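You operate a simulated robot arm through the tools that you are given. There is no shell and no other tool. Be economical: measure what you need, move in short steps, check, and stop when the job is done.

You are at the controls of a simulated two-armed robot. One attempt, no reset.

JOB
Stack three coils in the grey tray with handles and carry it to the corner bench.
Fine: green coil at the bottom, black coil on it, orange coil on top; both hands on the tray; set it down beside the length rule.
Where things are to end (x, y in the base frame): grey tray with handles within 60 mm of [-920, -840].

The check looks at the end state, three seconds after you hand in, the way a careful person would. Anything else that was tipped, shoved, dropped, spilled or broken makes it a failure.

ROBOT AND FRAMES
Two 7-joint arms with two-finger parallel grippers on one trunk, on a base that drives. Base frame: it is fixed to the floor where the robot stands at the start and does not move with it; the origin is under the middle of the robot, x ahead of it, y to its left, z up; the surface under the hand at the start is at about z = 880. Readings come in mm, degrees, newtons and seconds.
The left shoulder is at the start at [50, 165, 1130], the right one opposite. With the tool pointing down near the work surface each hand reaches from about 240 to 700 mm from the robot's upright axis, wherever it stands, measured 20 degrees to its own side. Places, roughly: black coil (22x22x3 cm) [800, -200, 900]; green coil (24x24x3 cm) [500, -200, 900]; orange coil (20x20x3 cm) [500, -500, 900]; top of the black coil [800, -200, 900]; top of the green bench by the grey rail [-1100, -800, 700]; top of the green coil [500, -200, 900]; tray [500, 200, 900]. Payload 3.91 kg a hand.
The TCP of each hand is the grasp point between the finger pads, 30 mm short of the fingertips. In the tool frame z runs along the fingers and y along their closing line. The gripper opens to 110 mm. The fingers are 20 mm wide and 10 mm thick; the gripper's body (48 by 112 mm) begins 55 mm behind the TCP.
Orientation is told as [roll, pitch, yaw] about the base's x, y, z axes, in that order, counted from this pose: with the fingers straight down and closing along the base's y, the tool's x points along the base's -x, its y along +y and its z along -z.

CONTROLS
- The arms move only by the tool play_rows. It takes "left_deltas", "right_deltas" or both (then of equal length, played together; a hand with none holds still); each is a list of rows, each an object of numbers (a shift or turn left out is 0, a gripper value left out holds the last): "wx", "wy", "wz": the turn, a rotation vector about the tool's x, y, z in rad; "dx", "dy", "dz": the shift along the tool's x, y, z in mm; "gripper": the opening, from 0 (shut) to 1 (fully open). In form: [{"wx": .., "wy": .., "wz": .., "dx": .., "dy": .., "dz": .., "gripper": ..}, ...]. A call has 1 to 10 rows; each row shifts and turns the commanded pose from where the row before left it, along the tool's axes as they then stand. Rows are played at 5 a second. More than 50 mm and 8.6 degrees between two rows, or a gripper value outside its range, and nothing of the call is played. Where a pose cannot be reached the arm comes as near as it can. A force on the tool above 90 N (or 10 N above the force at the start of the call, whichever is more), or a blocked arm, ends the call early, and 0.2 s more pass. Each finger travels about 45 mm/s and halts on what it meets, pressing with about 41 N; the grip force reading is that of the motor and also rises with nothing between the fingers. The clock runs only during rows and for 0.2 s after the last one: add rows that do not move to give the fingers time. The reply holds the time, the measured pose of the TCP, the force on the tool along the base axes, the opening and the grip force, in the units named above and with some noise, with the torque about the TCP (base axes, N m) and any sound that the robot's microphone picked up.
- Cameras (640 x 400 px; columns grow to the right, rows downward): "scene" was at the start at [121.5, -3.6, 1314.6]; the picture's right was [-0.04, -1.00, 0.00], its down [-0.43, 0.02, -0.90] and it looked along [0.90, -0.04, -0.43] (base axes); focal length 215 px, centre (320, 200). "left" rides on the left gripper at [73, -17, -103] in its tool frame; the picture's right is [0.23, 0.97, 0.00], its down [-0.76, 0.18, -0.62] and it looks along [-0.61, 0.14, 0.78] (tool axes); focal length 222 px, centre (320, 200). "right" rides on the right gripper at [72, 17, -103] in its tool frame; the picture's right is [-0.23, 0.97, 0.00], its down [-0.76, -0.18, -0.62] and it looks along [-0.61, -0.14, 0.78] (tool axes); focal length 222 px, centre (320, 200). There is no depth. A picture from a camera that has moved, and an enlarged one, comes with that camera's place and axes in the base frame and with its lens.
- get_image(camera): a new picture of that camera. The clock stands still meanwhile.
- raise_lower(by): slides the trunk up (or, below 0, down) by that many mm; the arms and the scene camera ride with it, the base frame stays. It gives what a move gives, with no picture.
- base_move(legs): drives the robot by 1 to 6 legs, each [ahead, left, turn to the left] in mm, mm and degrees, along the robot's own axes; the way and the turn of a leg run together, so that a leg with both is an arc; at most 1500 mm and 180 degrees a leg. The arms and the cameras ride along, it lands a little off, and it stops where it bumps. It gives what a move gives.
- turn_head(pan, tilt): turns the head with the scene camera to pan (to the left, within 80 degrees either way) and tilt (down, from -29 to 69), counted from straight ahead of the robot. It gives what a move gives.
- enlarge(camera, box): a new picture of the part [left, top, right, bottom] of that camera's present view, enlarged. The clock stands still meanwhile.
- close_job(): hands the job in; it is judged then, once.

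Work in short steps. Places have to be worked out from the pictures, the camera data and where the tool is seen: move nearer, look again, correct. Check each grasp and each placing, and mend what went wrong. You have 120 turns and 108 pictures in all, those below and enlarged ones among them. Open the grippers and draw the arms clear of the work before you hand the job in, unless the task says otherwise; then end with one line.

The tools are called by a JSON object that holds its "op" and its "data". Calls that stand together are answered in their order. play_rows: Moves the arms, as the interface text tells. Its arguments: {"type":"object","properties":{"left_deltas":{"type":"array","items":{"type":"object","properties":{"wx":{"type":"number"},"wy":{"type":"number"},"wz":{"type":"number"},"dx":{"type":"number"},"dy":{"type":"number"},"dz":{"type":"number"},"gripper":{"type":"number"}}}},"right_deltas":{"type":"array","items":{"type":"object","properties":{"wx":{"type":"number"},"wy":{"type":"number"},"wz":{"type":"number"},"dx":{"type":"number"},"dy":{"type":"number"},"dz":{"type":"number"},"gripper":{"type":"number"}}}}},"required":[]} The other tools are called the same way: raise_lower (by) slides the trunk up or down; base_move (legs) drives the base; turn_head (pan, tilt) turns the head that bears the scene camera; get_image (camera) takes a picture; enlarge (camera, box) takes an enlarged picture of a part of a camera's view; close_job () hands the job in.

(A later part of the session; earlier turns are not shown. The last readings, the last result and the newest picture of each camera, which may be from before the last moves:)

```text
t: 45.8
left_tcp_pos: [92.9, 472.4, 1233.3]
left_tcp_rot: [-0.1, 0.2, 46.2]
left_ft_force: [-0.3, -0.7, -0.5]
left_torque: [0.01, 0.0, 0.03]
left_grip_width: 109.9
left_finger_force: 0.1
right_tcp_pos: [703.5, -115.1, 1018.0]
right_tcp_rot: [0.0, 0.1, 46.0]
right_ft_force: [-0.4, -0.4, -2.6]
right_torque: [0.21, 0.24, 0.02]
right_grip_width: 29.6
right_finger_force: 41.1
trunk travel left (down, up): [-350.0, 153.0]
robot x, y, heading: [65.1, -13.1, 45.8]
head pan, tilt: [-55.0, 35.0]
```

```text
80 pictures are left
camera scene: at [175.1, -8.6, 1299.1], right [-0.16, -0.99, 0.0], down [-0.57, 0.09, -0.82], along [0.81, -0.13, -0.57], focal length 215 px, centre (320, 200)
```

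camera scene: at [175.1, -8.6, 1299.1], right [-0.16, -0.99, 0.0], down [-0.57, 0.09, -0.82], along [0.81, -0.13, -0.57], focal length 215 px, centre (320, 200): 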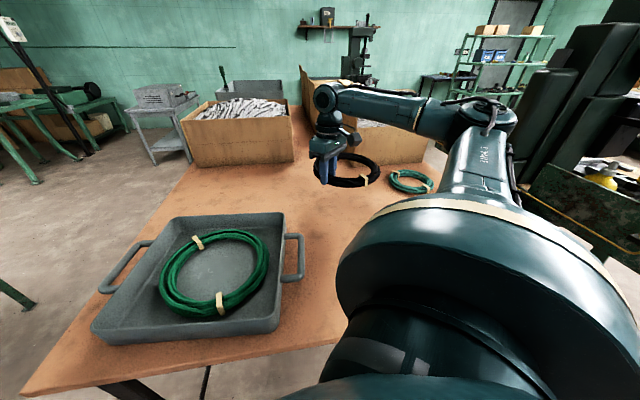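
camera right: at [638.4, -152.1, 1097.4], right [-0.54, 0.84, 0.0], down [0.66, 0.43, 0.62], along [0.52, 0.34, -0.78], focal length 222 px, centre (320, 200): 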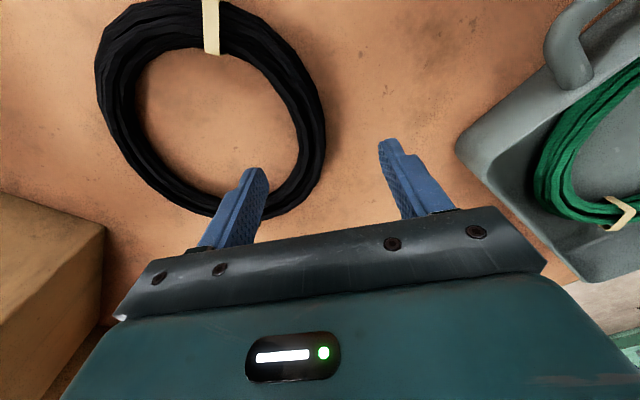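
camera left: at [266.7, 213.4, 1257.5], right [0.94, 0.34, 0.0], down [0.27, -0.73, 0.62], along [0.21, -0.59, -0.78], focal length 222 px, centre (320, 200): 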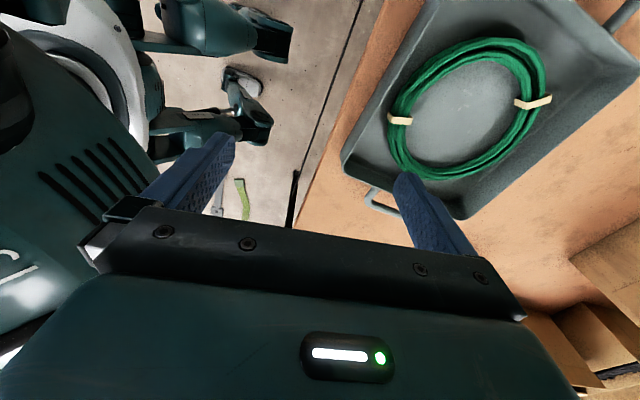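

The black coil is held. I'll pull the hand in toward the robot, then strafe the base so the coil arrives over the tray.

{"op": "play_rows", "data": {"right_deltas": [{"dx": -6, "dy": 45}, {"dx": -6, "dy": 45}, {"dx": -6, "dy": 45}, {"dx": -6, "dy": 45}, {"dx": -5, "dy": 48}]}}

{"op": "base_move", "data": {"legs": [[51, 193, 0]]}}

{"op": "get_image", "data": {"camera": "scene"}}

{"op": "get_image", "data": {"camera": "right"}}

```text
t: 47.0
left_tcp_pos: [92.3, 472.6, 1233.5]
left_tcp_rot: [0.0, 0.2, 46.1]
left_ft_force: [-0.4, 0.3, -0.3]
left_torque: [-0.02, -0.05, -0.01]
left_grip_width: 109.8
left_finger_force: 0.2
right_tcp_pos: [560.3, 62.7, 1016.1]
right_tcp_rot: [0.0, 0.1, 46.0]
right_ft_force: [-0.6, 0.7, -4.1]
right_torque: [0.19, 0.17, -0.01]
right_grip_width: 29.2
right_finger_force: 41.0
trunk travel left (down, up): [-350.0, 153.0]
robot x, y, heading: [65.4, -13.9, 45.9]
head pan, tilt: [-55.0, 35.0]
```

```text
t: 49.3
left_tcp_pos: [-10.5, 640.5, 1233.4]
left_tcp_rot: [0.0, 0.2, 46.3]
left_ft_force: [-0.6, 0.3, 0.2]
left_torque: [-0.01, 0.0, -0.01]
left_grip_width: 110.1
left_finger_force: 0.2
right_tcp_pos: [459.8, 231.0, 1016.5]
right_tcp_rot: [0.0, 0.1, 46.2]
right_ft_force: [-0.3, 0.4, -3.4]
right_torque: [0.19, 0.19, 0.04]
right_grip_width: 29.4
right_finger_force: 41.1
trunk travel left (down, up): [-350.0, 153.0]
robot x, y, heading: [-29.8, 152.2, 46.2]
head pan, tilt: [-55.0, 35.0]
```

```text
79 pictures are left
camera scene: at [72.9, 160.4, 1299.1], right [-0.15, -0.99, 0.0], down [-0.57, 0.09, -0.82], along [0.81, -0.13, -0.57], focal length 215 px, centre (320, 200)
```

scene: 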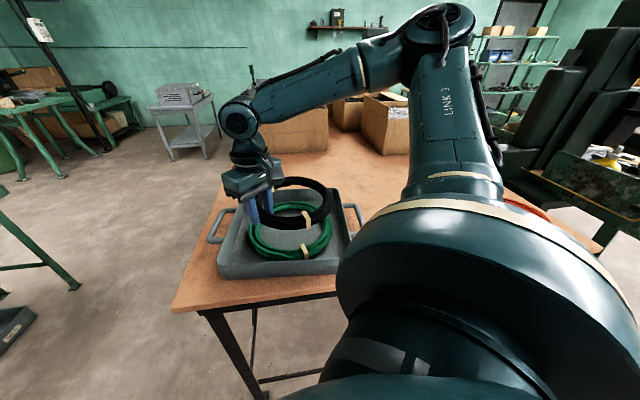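

```text
78 pictures are left
camera right: at [397.2, 188.7, 1119.7], right [-0.55, 0.84, 0.0], down [0.66, 0.43, 0.62], along [0.52, 0.34, -0.78], focal length 222 px, centre (320, 200)
```

right: 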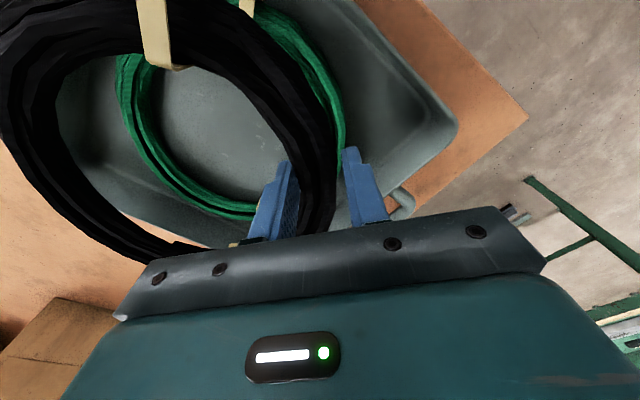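

I'll enlarge to align black over green.

{"op": "enlarge", "data": {"camera": "scene", "box": [200, 150, 380, 290]}}

```text
2.86 times, centred on (290, 220) of scene
camera zoom: at [72.9, 160.4, 1299.1], right [-0.15, -0.99, 0.0], down [-0.57, 0.09, -0.82], along [0.81, -0.13, -0.57], focal length 615 px, centre (406, 143)
```

zoom: 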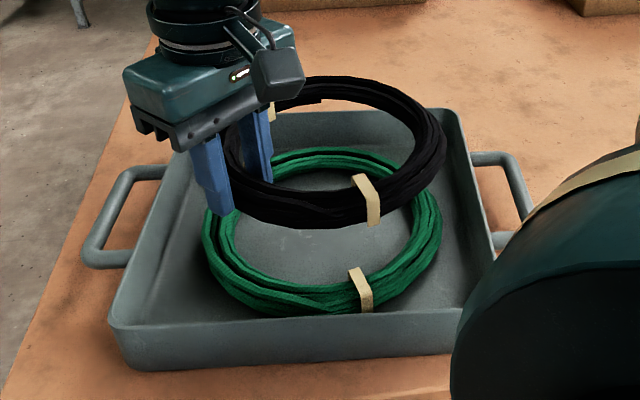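

Green centre is about (525,170), with black about 5 mm off in y. I'll correct that and lower to just above contact.

{"op": "play_rows", "data": {"right_deltas": [{"dx": -5, "dy": 2, "dz": 15}, {"dz": 20}, {"dz": 15}, {"dz": 8}, {"dz": 4}, {}]}}

{"op": "enlarge", "data": {"camera": "scene", "box": [200, 150, 380, 290]}}

```text
t: 50.7
left_tcp_pos: [-11.2, 640.7, 1232.5]
left_tcp_rot: [0.0, 0.2, 46.3]
left_ft_force: [-0.1, 0.1, 0.5]
left_torque: [0.0, -0.02, 0.01]
left_grip_width: 110.0
left_finger_force: 0.1
right_tcp_pos: [461.2, 232.8, 953.6]
right_tcp_rot: [0.0, 0.2, 46.3]
right_ft_force: [-0.7, -0.4, -2.9]
right_torque: [0.17, 0.22, 0.01]
right_grip_width: 29.5
right_finger_force: 40.9
trunk travel left (down, up): [-350.0, 153.0]
robot x, y, heading: [-35.1, 157.1, 46.4]
head pan, tilt: [-55.0, 35.0]
```

```text
2.86 times, centred on (290, 220) of scene
camera zoom: at [73.0, 160.2, 1299.1], right [-0.15, -0.99, 0.0], down [-0.57, 0.09, -0.82], along [0.81, -0.13, -0.57], focal length 615 px, centre (406, 143)
```

zoom: 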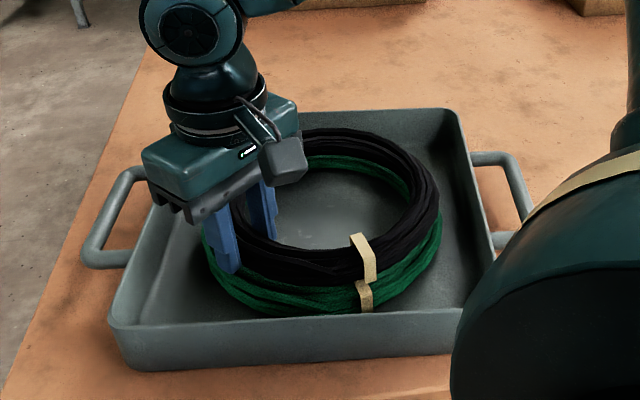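

Well aligned. I'll lower the last few mm, watching the force.

{"op": "play_rows", "data": {"right_deltas": [{"dz": 2}, {"dz": 1.5}, {}]}}

```text
t: 51.5
left_tcp_pos: [-10.7, 639.9, 1233.4]
left_tcp_rot: [0.0, 0.1, 46.2]
left_ft_force: [1.2, 0.7, -0.2]
left_torque: [0.01, 0.02, 0.01]
left_grip_width: 110.1
left_finger_force: 0.1
right_tcp_pos: [461.2, 235.2, 950.8]
right_tcp_rot: [0.0, 0.0, 46.1]
right_ft_force: [0.4, 0.1, -3.3]
right_torque: [0.24, 0.2, -0.01]
right_grip_width: 29.6
right_finger_force: 40.8
trunk travel left (down, up): [-350.0, 153.0]
robot x, y, heading: [-33.6, 152.9, 46.0]
head pan, tilt: [-55.0, 35.0]
```

{"op": "play_rows", "data": {"right_deltas": [{"dz": 1.5}, {"dz": 1.5}, {"dz": 1}, {}]}}

```text
t: 52.5
left_tcp_pos: [-11.8, 640.9, 1233.3]
left_tcp_rot: [0.0, 0.1, 46.3]
left_ft_force: [0.0, 0.1, -0.2]
left_torque: [0.0, 0.01, 0.0]
left_grip_width: 109.9
left_finger_force: 0.2
right_tcp_pos: [461.2, 234.2, 948.2]
right_tcp_rot: [-0.1, -0.1, 46.1]
right_ft_force: [6.4, -3.3, 13.6]
right_torque: [-1.01, 0.63, 0.45]
right_grip_width: 29.4
right_finger_force: 40.8
trunk travel left (down, up): [-350.0, 153.0]
robot x, y, heading: [-34.8, 151.1, 46.1]
head pan, tilt: [-55.0, 35.0]
```

It has made contact. I'll relieve 1 mm and release.

{"op": "play_rows", "data": {"right_deltas": [{"dz": -1}, {"gripper": 0.45}, {}, {}]}}

{"op": "play_rows", "data": {"right_deltas": [{"dz": -30}, {"dz": -40}, {"dz": -40}]}}

{"op": "enlarge", "data": {"camera": "scene", "box": [200, 150, 380, 290]}}

```text
t: 53.5
left_tcp_pos: [-11.6, 640.6, 1233.3]
left_tcp_rot: [0.1, 0.0, 46.4]
left_ft_force: [-0.2, 0.3, -0.5]
left_torque: [0.03, 0.01, -0.03]
left_grip_width: 110.1
left_finger_force: 0.0
right_tcp_pos: [460.1, 235.0, 948.4]
right_tcp_rot: [0.0, 0.0, 46.1]
right_ft_force: [0.3, -0.5, -0.3]
right_torque: [0.0, 0.01, 0.04]
right_grip_width: 49.6
right_finger_force: 0.0
trunk travel left (down, up): [-350.0, 153.0]
robot x, y, heading: [-34.6, 152.0, 46.1]
head pan, tilt: [-55.0, 35.0]
```

```text
t: 54.3
left_tcp_pos: [-10.5, 639.4, 1233.7]
left_tcp_rot: [0.0, 0.1, 46.4]
left_ft_force: [-0.6, -0.2, 0.3]
left_torque: [0.0, -0.02, -0.01]
left_grip_width: 110.0
left_finger_force: 0.1
right_tcp_pos: [460.3, 233.3, 1057.4]
right_tcp_rot: [0.0, 0.0, 46.2]
right_ft_force: [0.7, 0.5, -0.7]
right_torque: [0.01, 0.0, 0.03]
right_grip_width: 49.2
right_finger_force: 0.0
trunk travel left (down, up): [-350.0, 153.0]
robot x, y, heading: [-34.5, 149.9, 46.5]
head pan, tilt: [-55.0, 35.0]
```

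```text
2.86 times, centred on (290, 220) of scene
camera zoom: at [72.4, 160.1, 1299.2], right [-0.15, -0.99, 0.0], down [-0.57, 0.09, -0.82], along [0.81, -0.13, -0.57], focal length 615 px, centre (406, 143)
```

zoom: 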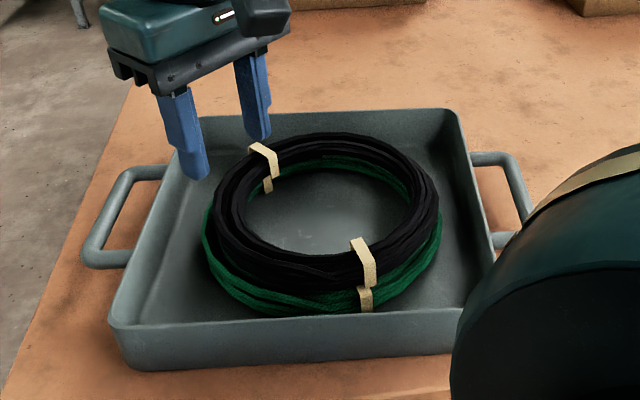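

The stack is neat so far. For the orange coil I'll return to heading 0, strafe right to y≈-150, and turn the right hand to yaw -45.

{"op": "base_move", "data": {"legs": [[0, 0, -46], [30, -300, 0]]}}

{"op": "play_rows", "data": {"right_deltas": [{"wz": 0.131, "gripper": 0.7}, {"wz": 0.131}, {"wz": 0.131}, {"wz": 0.131}, {"wz": 0.131}, {"wz": 0.131}]}}

{"op": "turn_head", "data": {"pan": -20, "tilt": 45}}

{"op": "get_image", "data": {"camera": "scene"}}

```text
t: 59.7
left_tcp_pos: [362.4, 168.1, 1233.3]
left_tcp_rot: [0.0, 0.1, 0.4]
left_ft_force: [0.3, -0.1, -0.2]
left_torque: [-0.02, 0.01, 0.01]
left_grip_width: 110.2
left_finger_force: 0.0
right_tcp_pos: [398.3, -454.3, 1057.2]
right_tcp_rot: [0.0, 0.0, 0.1]
right_ft_force: [0.4, 0.9, 0.8]
right_torque: [-0.02, 0.01, 0.01]
right_grip_width: 49.6
right_finger_force: 0.1
trunk travel left (down, up): [-350.0, 153.0]
robot x, y, heading: [-4.4, -154.2, 0.3]
head pan, tilt: [-55.0, 35.0]
```

```text
t: 61.1
left_tcp_pos: [363.1, 168.5, 1232.7]
left_tcp_rot: [0.0, 0.2, 0.3]
left_ft_force: [-0.2, -0.2, -0.4]
left_torque: [-0.02, -0.01, 0.0]
left_grip_width: 109.9
left_finger_force: 0.0
right_tcp_pos: [398.0, -453.8, 1057.6]
right_tcp_rot: [-0.1, 0.0, -45.1]
right_ft_force: [0.8, -0.2, 0.1]
right_torque: [0.0, 0.03, 0.02]
right_grip_width: 76.9
right_finger_force: 0.0
trunk travel left (down, up): [-350.0, 153.0]
robot x, y, heading: [-4.4, -153.3, 0.3]
head pan, tilt: [-55.0, 35.0]
```

```text
t: 62.1
left_tcp_pos: [362.4, 168.2, 1233.3]
left_tcp_rot: [0.0, 0.1, 0.3]
left_ft_force: [-0.8, 0.5, -0.6]
left_torque: [-0.05, -0.01, 0.03]
left_grip_width: 109.8
left_finger_force: 0.0
right_tcp_pos: [398.0, -453.8, 1058.6]
right_tcp_rot: [-0.1, 0.0, -44.9]
right_ft_force: [0.3, -0.5, -0.2]
right_torque: [0.04, 0.04, 0.07]
right_grip_width: 76.8
right_finger_force: 0.1
trunk travel left (down, up): [-350.0, 153.0]
robot x, y, heading: [-3.7, -150.3, 0.4]
head pan, tilt: [-20.0, 45.0]
```

```text
74 pictures are left
camera scene: at [100.7, -181.1, 1284.4], right [-0.34, -0.94, 0.0], down [-0.66, 0.24, -0.71], along [0.67, -0.24, -0.71], focal length 215 px, centre (320, 200)
```

scene: 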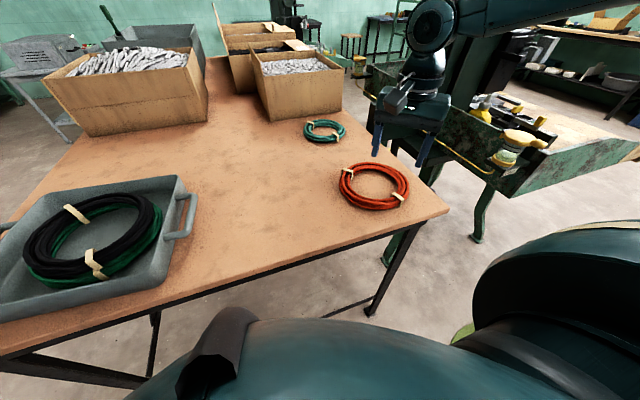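

Orange centre is about (473,-470). I'll move above its near-right rim at (413,-530) and check.

{"op": "play_rows", "data": {"right_deltas": [{"dx": -32, "dy": -21.5}, {"dx": -32, "dy": -21.5}, {"dz": 40}, {"dz": 20}]}}

{"op": "get_image", "data": {"camera": "right"}}

{"op": "enlarge", "data": {"camera": "scene", "box": [300, 120, 460, 230]}}

```text
t: 63.1
left_tcp_pos: [361.2, 167.8, 1233.0]
left_tcp_rot: [0.0, 0.1, 0.3]
left_ft_force: [-0.5, -0.6, 0.5]
left_torque: [-0.01, -0.02, -0.04]
left_grip_width: 110.1
left_finger_force: 0.1
right_tcp_pos: [413.3, -531.2, 996.2]
right_tcp_rot: [-0.1, 0.0, -45.0]
right_ft_force: [-0.4, -0.2, -0.5]
right_torque: [0.0, 0.01, 0.01]
right_grip_width: 76.9
right_finger_force: 0.1
trunk travel left (down, up): [-350.0, 153.0]
robot x, y, heading: [-1.8, -152.1, 0.3]
head pan, tilt: [-20.0, 45.0]
```

```text
73 pictures are left
camera right: at [373.6, -467.9, 1099.7], right [0.85, 0.53, 0.0], down [0.41, -0.66, 0.62], along [0.33, -0.53, -0.78], focal length 222 px, centre (320, 200)
```

right: 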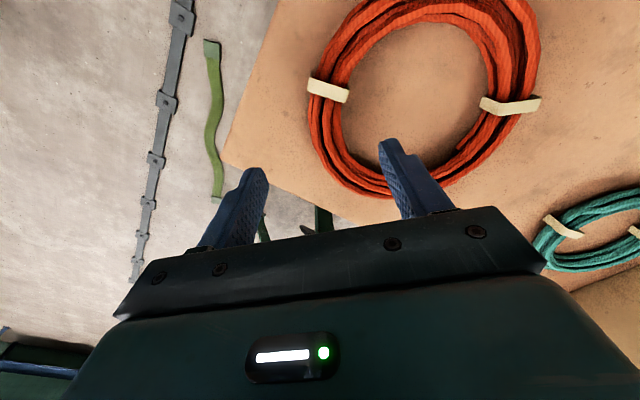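

```text
3.64 times, centred on (380, 175) of scene
camera zoom: at [100.7, -181.1, 1284.4], right [-0.34, -0.94, 0.0], down [-0.67, 0.24, -0.71], along [0.67, -0.24, -0.71], focal length 782 px, centre (102, 291)
```

zoom: 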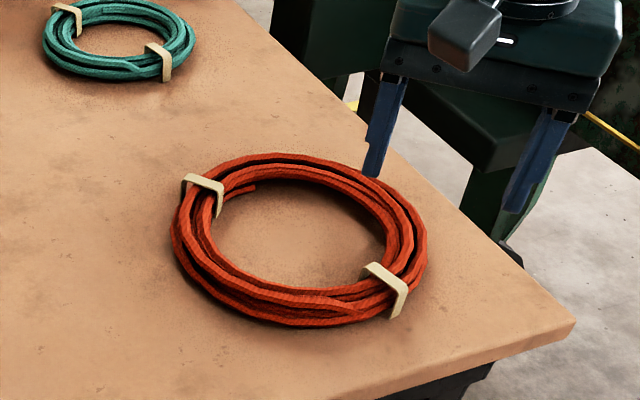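

The fingers straddle the rim, so I'll descend, close and lift.

{"op": "play_rows", "data": {"right_deltas": [{"dz": 30}, {"dz": 30}, {"dz": 20}, {"gripper": 0}, {}, {}, {}, {}, {}]}}

{"op": "play_rows", "data": {"right_deltas": [{"dz": -15}, {"dz": -25}, {"dz": -40}, {"dz": -40}, {}]}}

{"op": "get_image", "data": {"camera": "scene"}}

```text
t: 65.1
left_tcp_pos: [361.5, 168.6, 1233.1]
left_tcp_rot: [0.0, 0.2, 0.3]
left_ft_force: [0.6, 0.3, -0.6]
left_torque: [0.01, -0.02, -0.02]
left_grip_width: 110.0
left_finger_force: 0.1
right_tcp_pos: [414.7, -529.7, 915.5]
right_tcp_rot: [-0.1, 0.0, -44.9]
right_ft_force: [0.1, 0.0, 0.4]
right_torque: [0.02, -0.08, 0.0]
right_grip_width: 29.6
right_finger_force: 41.1
trunk travel left (down, up): [-350.0, 153.0]
robot x, y, heading: [-5.6, -154.8, 0.0]
head pan, tilt: [-20.0, 45.0]
```

```text
t: 66.3
left_tcp_pos: [361.4, 168.1, 1232.5]
left_tcp_rot: [-0.1, 0.2, 0.2]
left_ft_force: [-0.6, 0.2, 0.5]
left_torque: [0.01, -0.01, -0.02]
left_grip_width: 110.1
left_finger_force: 0.0
right_tcp_pos: [414.8, -529.1, 1036.3]
right_tcp_rot: [-0.1, -0.1, -44.9]
right_ft_force: [0.4, -0.6, -2.5]
right_torque: [-0.17, 0.18, -0.04]
right_grip_width: 29.5
right_finger_force: 41.0
trunk travel left (down, up): [-350.0, 153.0]
robot x, y, heading: [-3.0, -155.3, 0.1]
head pan, tilt: [-20.0, 45.0]
```

```text
71 pictures are left
camera scene: at [101.0, -181.4, 1284.3], right [-0.34, -0.94, 0.0], down [-0.67, 0.24, -0.71], along [0.66, -0.24, -0.71], focal length 215 px, centre (320, 200)
```

scene: 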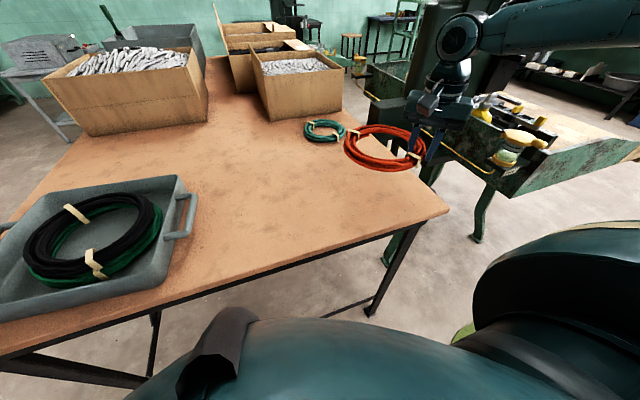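

The orange coil is held. I'll drive left 455 mm, then shift the hand inward over the tray.

{"op": "base_move", "data": {"legs": [[0, 455, 0]]}}

{"op": "play_rows", "data": {"right_deltas": [{"dx": 23, "dy": 40}, {"dx": 23, "dy": 40}, {"dx": 23, "dy": 40}, {"dx": 23, "dy": 40}]}}

{"op": "turn_head", "data": {"pan": 0, "tilt": 45}}

{"op": "enlarge", "data": {"camera": "scene", "box": [260, 110, 470, 250]}}

```text
t: 70.8
left_tcp_pos: [360.6, 628.5, 1232.6]
left_tcp_rot: [0.1, 0.2, 0.3]
left_ft_force: [0.3, 0.9, -0.1]
left_torque: [0.01, -0.01, -0.01]
left_grip_width: 110.1
left_finger_force: 0.0
right_tcp_pos: [414.5, -71.1, 1037.5]
right_tcp_rot: [-0.2, -0.1, -44.9]
right_ft_force: [-0.2, 0.1, -2.3]
right_torque: [-0.14, 0.18, -0.02]
right_grip_width: 29.6
right_finger_force: 41.0
trunk travel left (down, up): [-350.0, 153.0]
robot x, y, heading: [-4.0, 303.2, 0.1]
head pan, tilt: [-20.0, 45.0]
```

```text
t: 71.8
left_tcp_pos: [362.0, 627.9, 1233.2]
left_tcp_rot: [0.0, 0.3, 0.2]
left_ft_force: [0.5, 0.0, -0.2]
left_torque: [-0.01, 0.03, -0.02]
left_grip_width: 110.1
left_finger_force: 0.2
right_tcp_pos: [465.8, 111.0, 1034.5]
right_tcp_rot: [-0.1, 0.2, -45.1]
right_ft_force: [-0.5, 0.4, -2.9]
right_torque: [-0.15, 0.2, 0.0]
right_grip_width: 29.8
right_finger_force: 40.5
trunk travel left (down, up): [-350.0, 153.0]
robot x, y, heading: [-8.6, 304.8, -0.1]
head pan, tilt: [-20.0, 45.0]
```

```text
t: 72.7
left_tcp_pos: [360.7, 627.3, 1233.1]
left_tcp_rot: [0.0, 0.2, 0.3]
left_ft_force: [0.2, 0.5, 0.6]
left_torque: [0.01, 0.01, 0.02]
left_grip_width: 110.0
left_finger_force: 0.0
right_tcp_pos: [464.3, 109.5, 1034.9]
right_tcp_rot: [-0.1, 0.0, -44.8]
right_ft_force: [-0.3, 0.8, -2.5]
right_torque: [-0.17, 0.21, -0.01]
right_grip_width: 29.7
right_finger_force: 40.7
trunk travel left (down, up): [-350.0, 153.0]
robot x, y, heading: [-6.1, 308.1, 0.3]
head pan, tilt: [0.0, 45.0]
```

```text
2.86 times, centred on (365, 180) of scene
camera zoom: at [104.6, 306.4, 1284.3], right [0.0, -1.0, 0.0], down [-0.71, 0.0, -0.71], along [0.71, 0.0, -0.71], focal length 615 px, centre (191, 257)
```

zoom: 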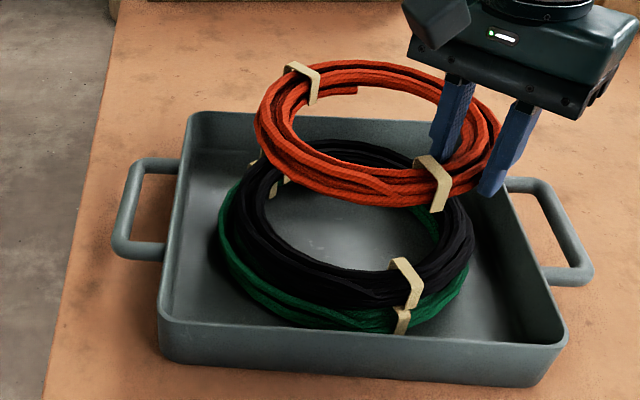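

Orange is about 8 mm off from black's centre. I'll correct and lower close to contact.

{"op": "play_rows", "data": {"right_deltas": [{"dx": 8.5, "dy": 1.4, "dz": 15}, {"dz": 20}, {"dz": 12}, {"dz": 5}, {}]}}

{"op": "enlarge", "data": {"camera": "scene", "box": [260, 110, 470, 250]}}

```text
t: 73.9
left_tcp_pos: [359.8, 627.2, 1233.2]
left_tcp_rot: [0.0, 0.2, 0.3]
left_ft_force: [0.4, 0.8, -0.2]
left_torque: [-0.04, 0.0, -0.01]
left_grip_width: 110.0
left_finger_force: 0.1
right_tcp_pos: [456.9, 113.6, 984.4]
right_tcp_rot: [-0.1, 0.0, -44.8]
right_ft_force: [0.5, -0.8, -3.3]
right_torque: [-0.13, 0.17, 0.01]
right_grip_width: 29.4
right_finger_force: 40.8
trunk travel left (down, up): [-350.0, 153.0]
robot x, y, heading: [-7.0, 302.2, 0.1]
head pan, tilt: [0.0, 45.0]
```

```text
2.86 times, centred on (365, 180) of scene
camera zoom: at [104.5, 306.5, 1284.3], right [0.0, -1.0, 0.0], down [-0.71, 0.0, -0.71], along [0.71, 0.0, -0.71], focal length 615 px, centre (191, 257)
```

zoom: 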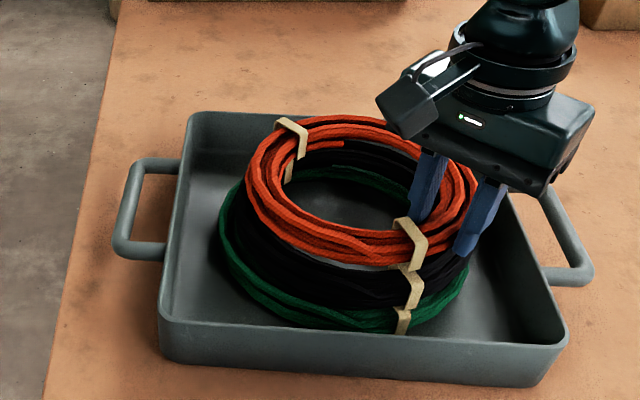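

Centred. I'll lower gently to contact.

{"op": "play_rows", "data": {"right_deltas": [{"dz": 1.5}, {"dz": 1.5}, {"dz": 1.5}, {"dz": 1.5}, {}]}}

```text
t: 75.1
left_tcp_pos: [359.9, 627.9, 1232.8]
left_tcp_rot: [0.0, 0.3, 0.3]
left_ft_force: [-0.3, -0.2, -0.7]
left_torque: [0.04, 0.0, 0.01]
left_grip_width: 109.8
left_finger_force: 0.1
right_tcp_pos: [456.1, 114.4, 978.3]
right_tcp_rot: [0.0, 0.0, -44.9]
right_ft_force: [-0.2, 1.0, -1.0]
right_torque: [0.05, -0.13, -0.05]
right_grip_width: 29.3
right_finger_force: 40.7
trunk travel left (down, up): [-350.0, 153.0]
robot x, y, heading: [-7.3, 306.4, 0.0]
head pan, tilt: [0.0, 45.0]
```

Contact has started, since the load is dropping. I'll lower 0.7 mm more, release and rise.

{"op": "play_rows", "data": {"right_deltas": [{"dz": 0.7}, {"gripper": 0.45}, {}, {}, {"dz": -10}, {"dz": -40}, {"dz": -40}, {"dz": -40}]}}

{"op": "enlarge", "data": {"camera": "scene", "box": [260, 110, 470, 250]}}

```text
t: 76.9
left_tcp_pos: [361.5, 627.8, 1233.3]
left_tcp_rot: [0.0, 0.1, 0.3]
left_ft_force: [0.0, 0.1, -0.3]
left_torque: [0.0, 0.02, -0.01]
left_grip_width: 110.2
left_finger_force: 0.0
right_tcp_pos: [453.3, 114.2, 1107.6]
right_tcp_rot: [0.0, 0.0, -44.9]
right_ft_force: [0.5, 0.5, -0.4]
right_torque: [-0.03, 0.02, -0.03]
right_grip_width: 49.3
right_finger_force: 0.0
trunk travel left (down, up): [-350.0, 153.0]
robot x, y, heading: [-6.9, 303.5, 0.3]
head pan, tilt: [0.0, 45.0]
```

```text
2.86 times, centred on (365, 180) of scene
camera zoom: at [104.0, 306.6, 1284.3], right [0.0, -1.0, 0.0], down [-0.71, 0.0, -0.71], along [0.71, 0.0, -0.71], focal length 615 px, centre (191, 257)
```

zoom: 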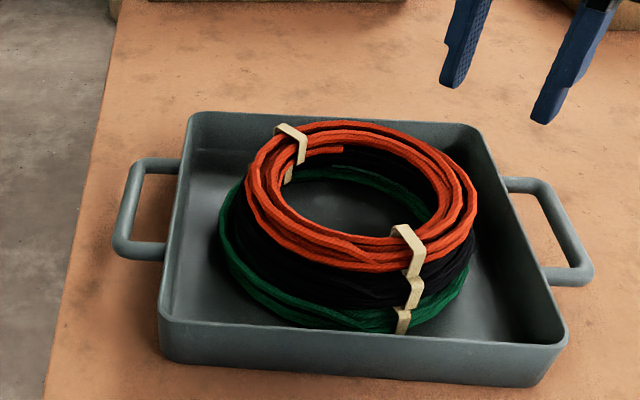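

The stack is good. Next I'll scout the destination, looking right from here first and then backing off to turn.

{"op": "base_move", "data": {"legs": [[-400, 0, 0]]}}

{"op": "turn_head", "data": {"pan": -80, "tilt": 25}}

{"op": "get_image", "data": {"camera": "scene"}}

```text
t: 79.4
left_tcp_pos: [-49.1, 625.7, 1233.1]
left_tcp_rot: [0.0, 0.1, 0.0]
left_ft_force: [-0.5, 0.0, 0.5]
left_torque: [0.0, 0.02, -0.04]
left_grip_width: 109.9
left_finger_force: 0.1
right_tcp_pos: [42.0, 111.4, 1107.6]
right_tcp_rot: [-0.1, 0.0, -45.2]
right_ft_force: [-0.3, -0.3, -0.4]
right_torque: [-0.01, -0.01, 0.0]
right_grip_width: 49.4
right_finger_force: 0.1
trunk travel left (down, up): [-350.0, 153.0]
robot x, y, heading: [-417.5, 306.1, -0.1]
head pan, tilt: [0.0, 45.0]
```

```text
t: 80.9
left_tcp_pos: [-47.5, 625.6, 1232.8]
left_tcp_rot: [-0.1, 0.2, 0.0]
left_ft_force: [-0.3, -0.1, 0.1]
left_torque: [-0.02, -0.04, -0.06]
left_grip_width: 109.8
left_finger_force: 0.0
right_tcp_pos: [42.0, 111.4, 1107.4]
right_tcp_rot: [-0.1, 0.0, -45.2]
right_ft_force: [0.1, 0.1, 1.0]
right_torque: [0.01, -0.04, 0.01]
right_grip_width: 49.4
right_finger_force: 0.0
trunk travel left (down, up): [-350.0, 153.0]
robot x, y, heading: [-415.7, 308.7, 0.0]
head pan, tilt: [-80.0, 25.0]
```

```text
67 pictures are left
camera scene: at [-371.5, 215.3, 1314.9], right [-0.98, -0.17, 0.0], down [-0.07, 0.42, -0.91], along [0.16, -0.89, -0.42], focal length 215 px, centre (320, 200)
```

scene: 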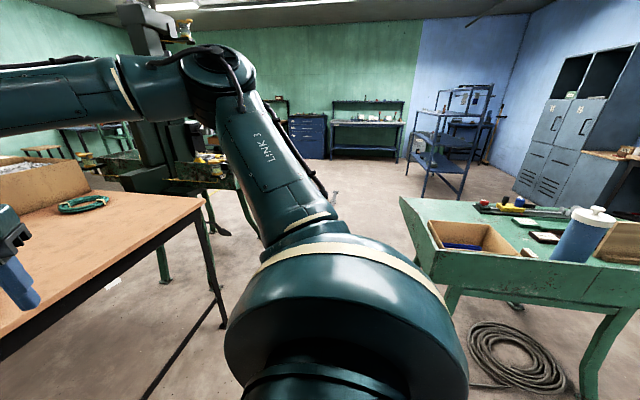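

The green bench is visible with items on it. I'll enlarge it.

{"op": "enlarge", "data": {"camera": "scene", "box": [390, 180, 640, 320]}}

```text
2.56 times, centred on (515, 250) of scene
camera zoom: at [-371.5, 215.3, 1314.9], right [-0.98, -0.17, 0.0], down [-0.07, 0.42, -0.91], along [0.16, -0.89, -0.42], focal length 551 px, centre (-179, 72)
```

zoom: 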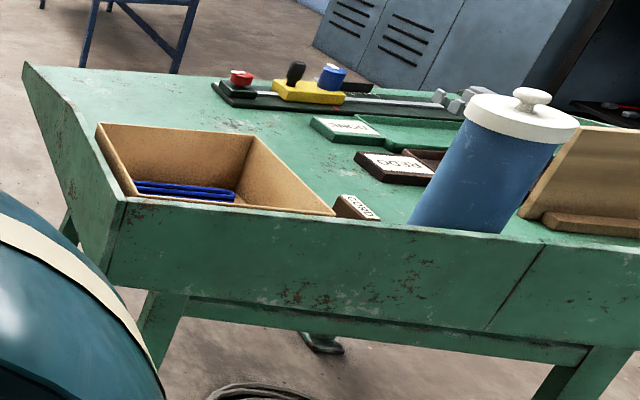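

I need a better view of the bench, so I'll turn right 100° in place. The arms stay clear of the table.

{"op": "base_move", "data": {"legs": [[0, 0, -100]]}}

{"op": "turn_head", "data": {"pan": -20, "tilt": 30}}

{"op": "get_image", "data": {"camera": "scene"}}

```text
t: 85.5
left_tcp_pos: [-159.0, -107.8, 1232.8]
left_tcp_rot: [0.0, 0.2, -98.9]
left_ft_force: [0.4, -0.6, -0.3]
left_torque: [-0.01, 0.01, 0.02]
left_grip_width: 110.2
left_finger_force: 0.1
right_tcp_pos: [-680.6, -116.9, 1107.5]
right_tcp_rot: [-0.1, 0.0, -144.2]
right_ft_force: [-0.3, -0.2, 0.5]
right_torque: [0.0, 0.01, 0.03]
right_grip_width: 49.4
right_finger_force: 0.1
trunk travel left (down, up): [-350.0, 153.0]
robot x, y, heading: [-416.4, 306.9, -99.3]
head pan, tilt: [-80.0, 25.0]
```

```text
t: 86.8
left_tcp_pos: [-156.7, -107.8, 1231.9]
left_tcp_rot: [0.0, 0.2, -98.8]
left_ft_force: [-0.4, 0.5, -0.1]
left_torque: [-0.02, -0.05, 0.02]
left_grip_width: 110.0
left_finger_force: 0.1
right_tcp_pos: [-680.4, -117.1, 1106.6]
right_tcp_rot: [-0.2, 0.0, -144.2]
right_ft_force: [-0.4, 0.3, 0.8]
right_torque: [0.0, 0.02, 0.02]
right_grip_width: 49.1
right_finger_force: 0.1
trunk travel left (down, up): [-350.0, 153.0]
robot x, y, heading: [-415.6, 304.8, -99.3]
head pan, tilt: [-20.0, 30.0]
```

```text
65 pictures are left
camera scene: at [-465.3, 198.2, 1307.0], right [-0.87, 0.49, 0.0], down [0.24, 0.44, -0.87], along [-0.42, -0.76, -0.5], focal length 215 px, centre (320, 200)
```

scene: 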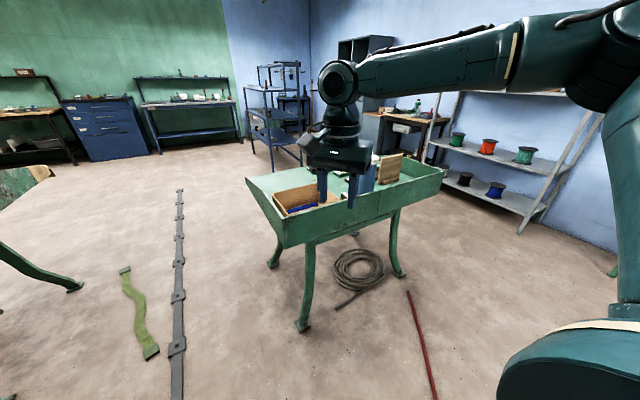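

This is the bench, at about x -690..-1500 and y -560..-1080, with a raised lip. Floor items to keep clear of: rail at x≈-85, rope near (-1300,-680), red rod beyond. I'll move closer for a clearer view.

{"op": "base_move", "data": {"legs": [[542, 125, 0]]}}

{"op": "turn_head", "data": {"pan": -35, "tilt": 40}}

{"op": "get_image", "data": {"camera": "scene"}}

{"op": "get_image", "data": {"camera": "right"}}

```text
t: 90.0
left_tcp_pos: [-123.5, -665.2, 1232.5]
left_tcp_rot: [-0.1, 0.1, -99.2]
left_ft_force: [-0.6, 0.4, 0.0]
left_torque: [0.0, 0.05, -0.01]
left_grip_width: 109.9
left_finger_force: 0.2
right_tcp_pos: [-645.7, -671.7, 1105.9]
right_tcp_rot: [-0.1, 0.0, -144.5]
right_ft_force: [-0.7, -1.2, 0.0]
right_torque: [0.04, 0.02, -0.02]
right_grip_width: 49.4
right_finger_force: 0.1
trunk travel left (down, up): [-350.0, 153.0]
robot x, y, heading: [-378.8, -251.1, -99.5]
head pan, tilt: [-20.0, 30.0]
```

```text
t: 90.8
left_tcp_pos: [-122.8, -664.8, 1233.3]
left_tcp_rot: [0.0, 0.2, -99.3]
left_ft_force: [-0.4, 0.4, -0.4]
left_torque: [0.04, -0.03, -0.01]
left_grip_width: 109.7
left_finger_force: 0.1
right_tcp_pos: [-645.8, -669.2, 1106.2]
right_tcp_rot: [-0.1, 0.0, -144.5]
right_ft_force: [-0.3, 0.0, 0.1]
right_torque: [0.02, -0.02, 0.02]
right_grip_width: 49.5
right_finger_force: 0.1
trunk travel left (down, up): [-350.0, 153.0]
robot x, y, heading: [-380.4, -250.4, -99.5]
head pan, tilt: [-35.0, 40.0]
```

```text
64 pictures are left
camera scene: at [-443.4, -339.1, 1291.6], right [-0.71, 0.7, 0.0], down [0.45, 0.46, -0.77], along [-0.54, -0.55, -0.64], focal length 215 px, centre (320, 200)
```

scene: 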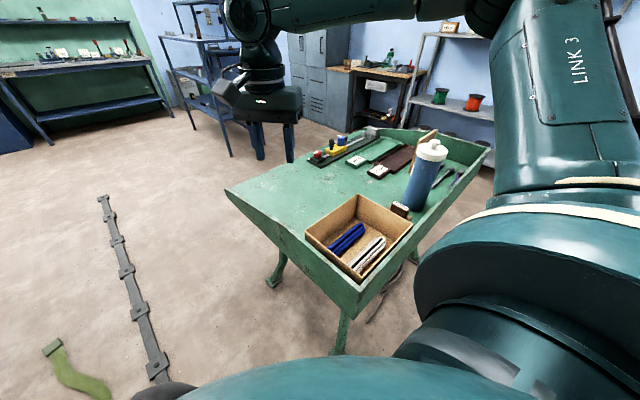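

```text
63 pictures are left
camera right: at [-576.8, -643.9, 1209.7], right [0.38, -0.92, 0.0], down [-0.72, -0.3, 0.62], along [-0.58, -0.24, -0.78], focal length 222 px, centre (320, 200)
```

right: 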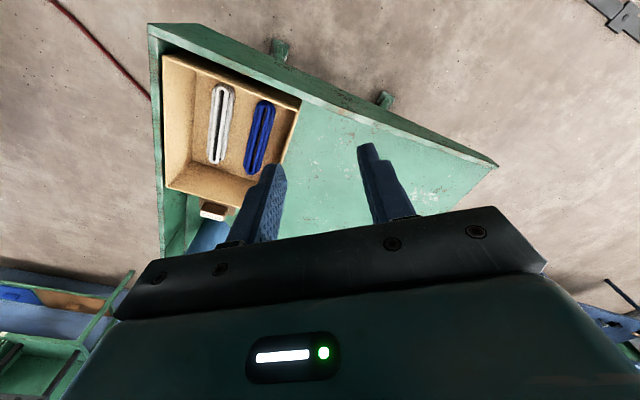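

The free zone on the bench is about x -690..-1120, y -660..-1080. The box fills the near corner (y > -655) and the rule lies along y≈-1100. I'll approach from the bench's +x end facing -x, with the tray handles along y. First I'll go back to the table, square to the tray.

{"op": "base_move", "data": {"legs": [[0, 0, 99.5], [0, 418, 0], [300, 0, 0]]}}

{"op": "turn_head", "data": {"pan": 0, "tilt": 40}}

{"op": "play_rows", "data": {"right_deltas": [{"wz": -0.131, "gripper": 0.6}, {"wz": -0.131}, {"wz": -0.131}, {"wz": -0.131}, {"wz": -0.131}, {"wz": -0.13}], "left_deltas": [{"gripper": 0.6, "dz": 40}, {"dz": 40, "dy": -30}, {"dz": 40, "dy": -40}, {"dx": -30, "dy": -40}, {"dx": -30}, {"dx": -30}]}}

{"op": "get_image", "data": {"camera": "scene"}}

```text
t: 100.8
left_tcp_pos: [305.0, 471.9, 1231.5]
left_tcp_rot: [0.0, 0.2, -0.7]
left_ft_force: [0.1, 0.1, -0.6]
left_torque: [-0.02, -0.03, 0.0]
left_grip_width: 110.0
left_finger_force: 0.0
right_tcp_pos: [389.2, -42.5, 1106.0]
right_tcp_rot: [-0.1, 0.1, -45.9]
right_ft_force: [0.0, 0.1, -1.1]
right_torque: [-0.03, 0.01, -0.01]
right_grip_width: 49.5
right_finger_force: 0.1
trunk travel left (down, up): [-350.0, 153.0]
robot x, y, heading: [-65.3, 157.1, -1.0]
head pan, tilt: [-35.0, 40.0]
```

```text
t: 101.8
left_tcp_pos: [304.6, 473.0, 1232.4]
left_tcp_rot: [0.0, 0.1, -0.7]
left_ft_force: [0.2, -0.2, 0.2]
left_torque: [0.03, -0.01, -0.01]
left_grip_width: 110.0
left_finger_force: 0.0
right_tcp_pos: [389.0, -42.8, 1106.1]
right_tcp_rot: [-0.1, 0.0, -45.9]
right_ft_force: [0.1, -0.4, 1.0]
right_torque: [0.03, 0.0, -0.02]
right_grip_width: 49.6
right_finger_force: 0.1
trunk travel left (down, up): [-350.0, 153.0]
robot x, y, heading: [-66.2, 155.2, -0.9]
head pan, tilt: [0.0, 40.0]
```

```text
refused: row 3 steps farther than a row can; nothing moved
```

```text
62 pictures are left
camera scene: at [46.8, 155.4, 1291.6], right [-0.02, -1.0, 0.0], down [-0.64, 0.01, -0.77], along [0.77, -0.01, -0.64], focal length 215 px, centre (320, 200)
```

scene: 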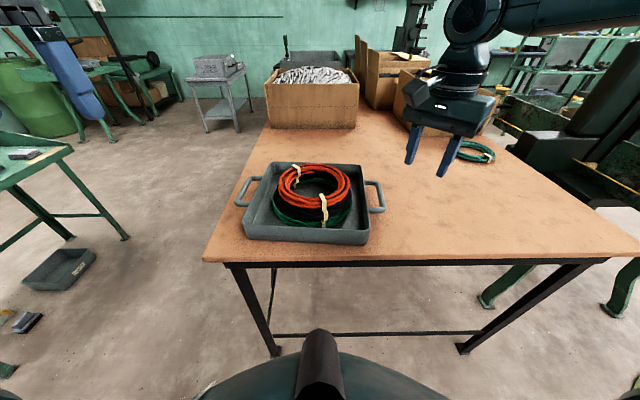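

I'll square the robot to the tray (heading -5°, about 495 mm from its centre), then set both hands to yaw 0 relative to it and at matching height.

{"op": "base_move", "data": {"legs": [[82, 67, -4.1]]}}

{"op": "play_rows", "data": {"right_deltas": [{"wz": -0.131, "gripper": 0.6}, {"wz": -0.131}, {"wz": -0.131}, {"wz": -0.131}, {"wz": -0.131}, {"wz": -0.13}, {}], "left_deltas": [{"gripper": 0.6, "dz": 40}, {"dz": 35, "dy": -25}, {"dz": 30, "dy": -35}, {"dx": -30, "dy": -35}, {"dx": -30, "dy": -25}, {"dx": -20}, {"dz": 20}]}}

{"op": "get_image", "data": {"camera": "scene"}}

{"op": "get_image", "data": {"camera": "left"}}

{"op": "get_image", "data": {"camera": "right"}}

```text
t: 103.0
left_tcp_pos: [413.8, 506.2, 1232.6]
left_tcp_rot: [0.1, 0.2, -4.9]
left_ft_force: [0.6, -0.5, 0.0]
left_torque: [-0.01, -0.03, -0.02]
left_grip_width: 110.0
left_finger_force: 0.1
right_tcp_pos: [458.8, -15.3, 1107.4]
right_tcp_rot: [-0.2, 0.0, -50.1]
right_ft_force: [0.3, -0.2, 0.5]
right_torque: [-0.01, -0.01, -0.01]
right_grip_width: 49.5
right_finger_force: 0.1
trunk travel left (down, up): [-350.0, 153.0]
robot x, y, heading: [21.5, 221.1, -5.3]
head pan, tilt: [0.0, 40.0]
```

```text
t: 104.7
left_tcp_pos: [483.4, 378.8, 1107.1]
left_tcp_rot: [0.0, 0.1, -4.9]
left_ft_force: [-0.1, -0.7, -0.2]
left_torque: [0.0, -0.01, 0.03]
left_grip_width: 66.1
left_finger_force: 0.0
right_tcp_pos: [459.4, -12.9, 1106.5]
right_tcp_rot: [0.0, 0.0, -5.0]
right_ft_force: [0.2, -0.2, -1.0]
right_torque: [-0.01, -0.01, 0.0]
right_grip_width: 65.8
right_finger_force: 0.1
trunk travel left (down, up): [-350.0, 153.0]
robot x, y, heading: [16.4, 216.8, -5.1]
head pan, tilt: [0.0, 40.0]
```

```text
61 pictures are left
camera scene: at [132.8, 209.1, 1291.6], right [-0.09, -1.0, 0.0], down [-0.64, 0.06, -0.77], along [0.76, -0.07, -0.64], focal length 215 px, centre (320, 200)
```

scene: 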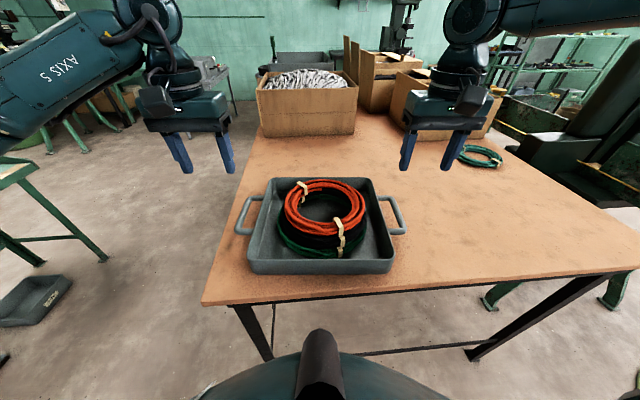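

```text
60 pictures are left
camera left: at [409.5, 369.8, 1212.1], right [-0.14, 0.99, 0.0], down [0.78, 0.11, 0.62], along [0.61, 0.09, -0.78], focal length 222 px, centre (320, 200)
```

left: 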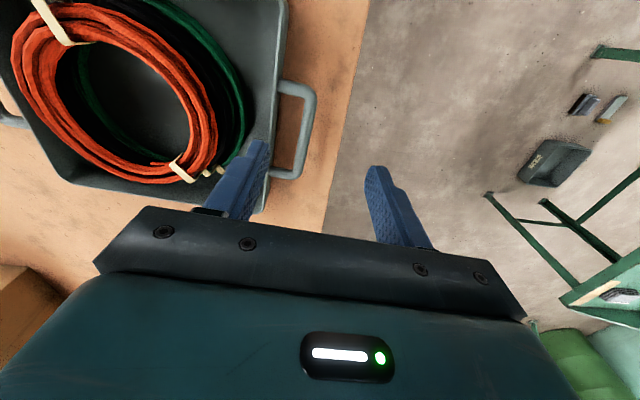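

```text
59 pictures are left
camera right: at [388.9, 8.6, 1209.4], right [0.31, 0.95, 0.0], down [0.74, -0.24, 0.62], along [0.59, -0.19, -0.78], focal length 222 px, centre (320, 200)
```

right: 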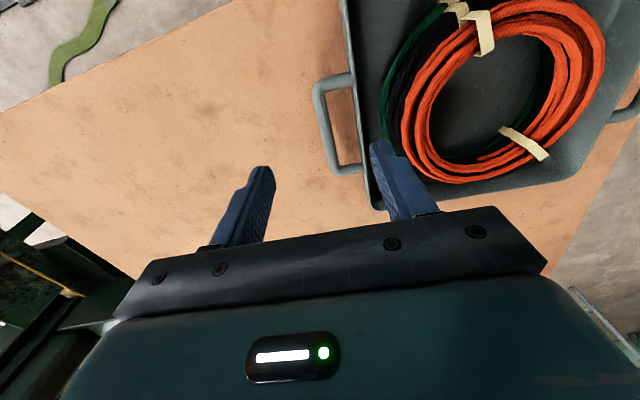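

Triangulated handle bars: right (500,-20,912), left (533,371,912). I'll move both hands over the bars, narrow the grippers, lower to z≈957 and check.

{"op": "play_rows", "data": {"right_deltas": [{"dx": -20.5, "dy": -1.5, "gripper": 0.4}, {"dx": -20.5, "dy": -2}, {"dz": 40}, {"dz": 40}, {"dz": 40}, {"dz": 30}, {}], "left_deltas": [{"dx": -25, "dy": -1.5, "gripper": 0.4}, {"dx": -25, "dy": -2}, {"dz": 40}, {"dz": 40}, {"dz": 40}, {"dz": 30}, {}]}}

{"op": "get_image", "data": {"camera": "left"}}

{"op": "get_image", "data": {"camera": "right"}}

{"op": "enlarge", "data": {"camera": "scene", "box": [210, 130, 430, 280]}}

```text
t: 106.2
left_tcp_pos: [531.0, 371.3, 957.7]
left_tcp_rot: [-0.1, 0.2, -4.9]
left_ft_force: [-0.2, -0.4, -0.5]
left_torque: [0.02, 0.0, 0.01]
left_grip_width: 44.3
left_finger_force: 0.1
right_tcp_pos: [501.3, -22.4, 958.6]
right_tcp_rot: [0.0, 0.0, -5.1]
right_ft_force: [-0.5, 0.2, -0.7]
right_torque: [0.01, -0.01, 0.0]
right_grip_width: 43.8
right_finger_force: 0.0
trunk travel left (down, up): [-350.0, 153.0]
robot x, y, heading: [18.6, 216.7, -5.2]
head pan, tilt: [0.0, 40.0]
```

```text
58 pictures are left
camera left: at [457.0, 362.4, 1061.8], right [-0.14, 0.99, 0.0], down [0.77, 0.11, 0.62], along [0.62, 0.09, -0.78], focal length 222 px, centre (320, 200)
```

left: 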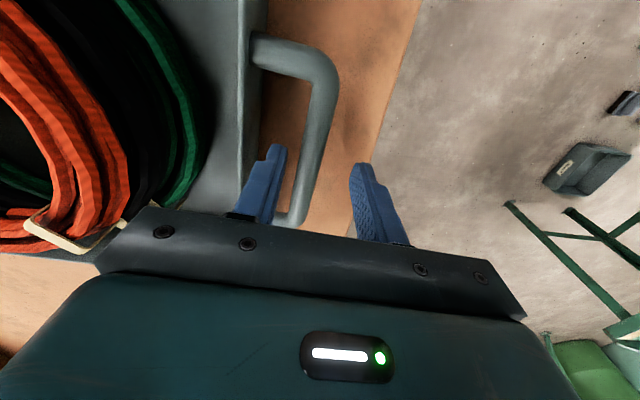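

```text
57 pictures are left
camera right: at [430.6, 0.2, 1061.0], right [0.31, 0.95, 0.0], down [0.74, -0.24, 0.62], along [0.59, -0.2, -0.78], focal length 222 px, centre (320, 200)
```

right: 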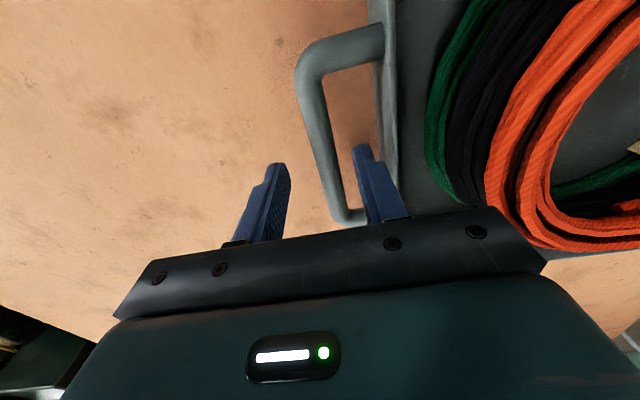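

```text
2.67 times, centred on (320, 205) of scene
camera zoom: at [132.6, 208.9, 1291.6], right [-0.09, -1.0, 0.0], down [-0.64, 0.06, -0.77], along [0.76, -0.07, -0.64], focal length 574 px, centre (320, 187)
```

zoom: 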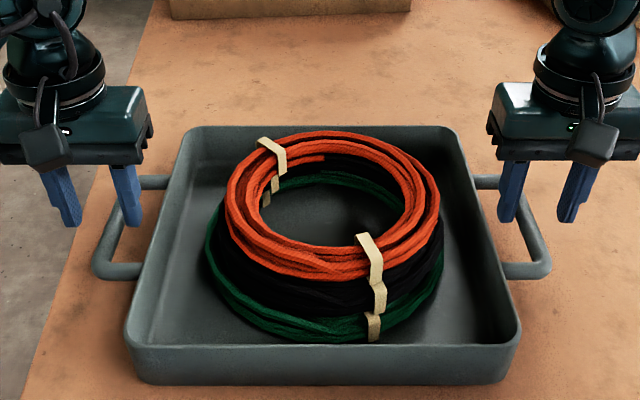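

The bars lie between the fingers, with small lateral errors. I'll correct (left -3.5, right +5 mm), lower to z≈917 and close both.

{"op": "play_rows", "data": {"right_deltas": [{"dx": -6, "dy": 5}, {"dz": 20}, {"dz": 15}, {"dz": 6}, {}], "left_deltas": [{"dx": -3, "dy": -3.5}, {"dz": 20}, {"dz": 15}, {"dz": 5}, {}]}}

{"op": "play_rows", "data": {"right_deltas": [{"gripper": 0}, {}, {}, {}, {}], "left_deltas": [{"gripper": 0}, {}, {}, {}, {}]}}

```text
t: 107.5
left_tcp_pos: [534.3, 366.4, 918.0]
left_tcp_rot: [0.1, 0.1, -4.8]
left_ft_force: [-0.5, 0.5, 0.4]
left_torque: [-0.02, -0.02, -0.02]
left_grip_width: 44.1
left_finger_force: 0.1
right_tcp_pos: [501.5, -20.1, 919.2]
right_tcp_rot: [0.0, 0.1, -5.1]
right_ft_force: [0.2, -0.2, -0.8]
right_torque: [0.01, 0.03, 0.02]
right_grip_width: 44.1
right_finger_force: 0.0
right hand out of reach, approached as far as the arm can: row 3
trunk travel left (down, up): [-350.0, 153.0]
robot x, y, heading: [19.7, 221.2, -5.1]
head pan, tilt: [0.0, 40.0]
```

```text
t: 108.7
left_tcp_pos: [534.1, 363.6, 917.1]
left_tcp_rot: [-0.4, 0.1, -5.2]
left_ft_force: [-3.3, -30.9, 0.5]
left_torque: [0.13, -0.05, 0.7]
left_grip_width: 15.5
left_finger_force: 40.5
right_tcp_pos: [502.6, -17.2, 918.3]
right_tcp_rot: [0.4, 0.0, -5.0]
right_ft_force: [0.9, 35.8, -0.1]
right_torque: [-0.24, -0.27, -0.22]
right_grip_width: 15.4
right_finger_force: 40.8
trunk travel left (down, up): [-350.0, 153.0]
robot x, y, heading: [21.7, 216.4, -5.1]
head pan, tilt: [0.0, 40.0]
```

Both bars are gripped at 15.5 mm, with about 33 N of internal pull because the hands are slightly too far apart. I'll relieve each by a few mm inward, then lift with the trunk so both hands stay synchronous.

{"op": "play_rows", "data": {"right_deltas": [{"dy": 2}, {"dy": 1}, {}], "left_deltas": [{"dy": -2}, {"dy": -1}, {}]}}

{"op": "raise_lower", "data": {"by": 15}}

{"op": "get_image", "data": {"camera": "scene"}}

```text
t: 109.5
left_tcp_pos: [533.7, 361.7, 916.8]
left_tcp_rot: [-0.3, -0.1, -5.0]
left_ft_force: [1.2, -24.3, 9.4]
left_torque: [0.13, 0.96, 0.34]
left_grip_width: 15.6
left_finger_force: 40.6
right_tcp_pos: [501.2, -18.5, 919.6]
right_tcp_rot: [0.3, 0.0, -5.2]
right_ft_force: [2.3, 28.5, 0.4]
right_torque: [-0.08, 0.36, -0.43]
right_grip_width: 15.6
right_finger_force: 40.8
right hand out of reach, approached as far as the arm can: row 1
trunk travel left (down, up): [-350.0, 153.0]
robot x, y, heading: [18.6, 219.8, -5.0]
head pan, tilt: [0.0, 40.0]
```

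```text
t: 110.1
left_tcp_pos: [534.1, 361.9, 929.2]
left_tcp_rot: [-0.2, 0.3, -5.1]
left_ft_force: [-1.5, -25.4, -9.5]
left_torque: [0.32, -0.27, 0.5]
left_grip_width: 15.4
left_finger_force: 41.4
right_tcp_pos: [501.1, -18.3, 932.1]
right_tcp_rot: [0.2, 0.1, -5.2]
right_ft_force: [1.6, 26.7, -9.0]
right_torque: [0.01, 0.3, -0.23]
right_grip_width: 15.5
right_finger_force: 41.6
trunk travel left (down, up): [-365.0, 138.0]
robot x, y, heading: [17.5, 218.2, -5.0]
head pan, tilt: [0.0, 40.0]
```

```text
55 pictures are left
camera scene: at [134.6, 208.7, 1306.3], right [-0.09, -1.0, 0.0], down [-0.64, 0.06, -0.76], along [0.76, -0.07, -0.64], focal length 215 px, centre (320, 200)
```

scene: 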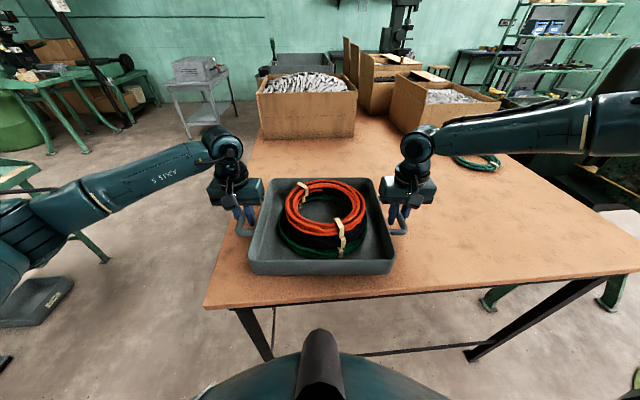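

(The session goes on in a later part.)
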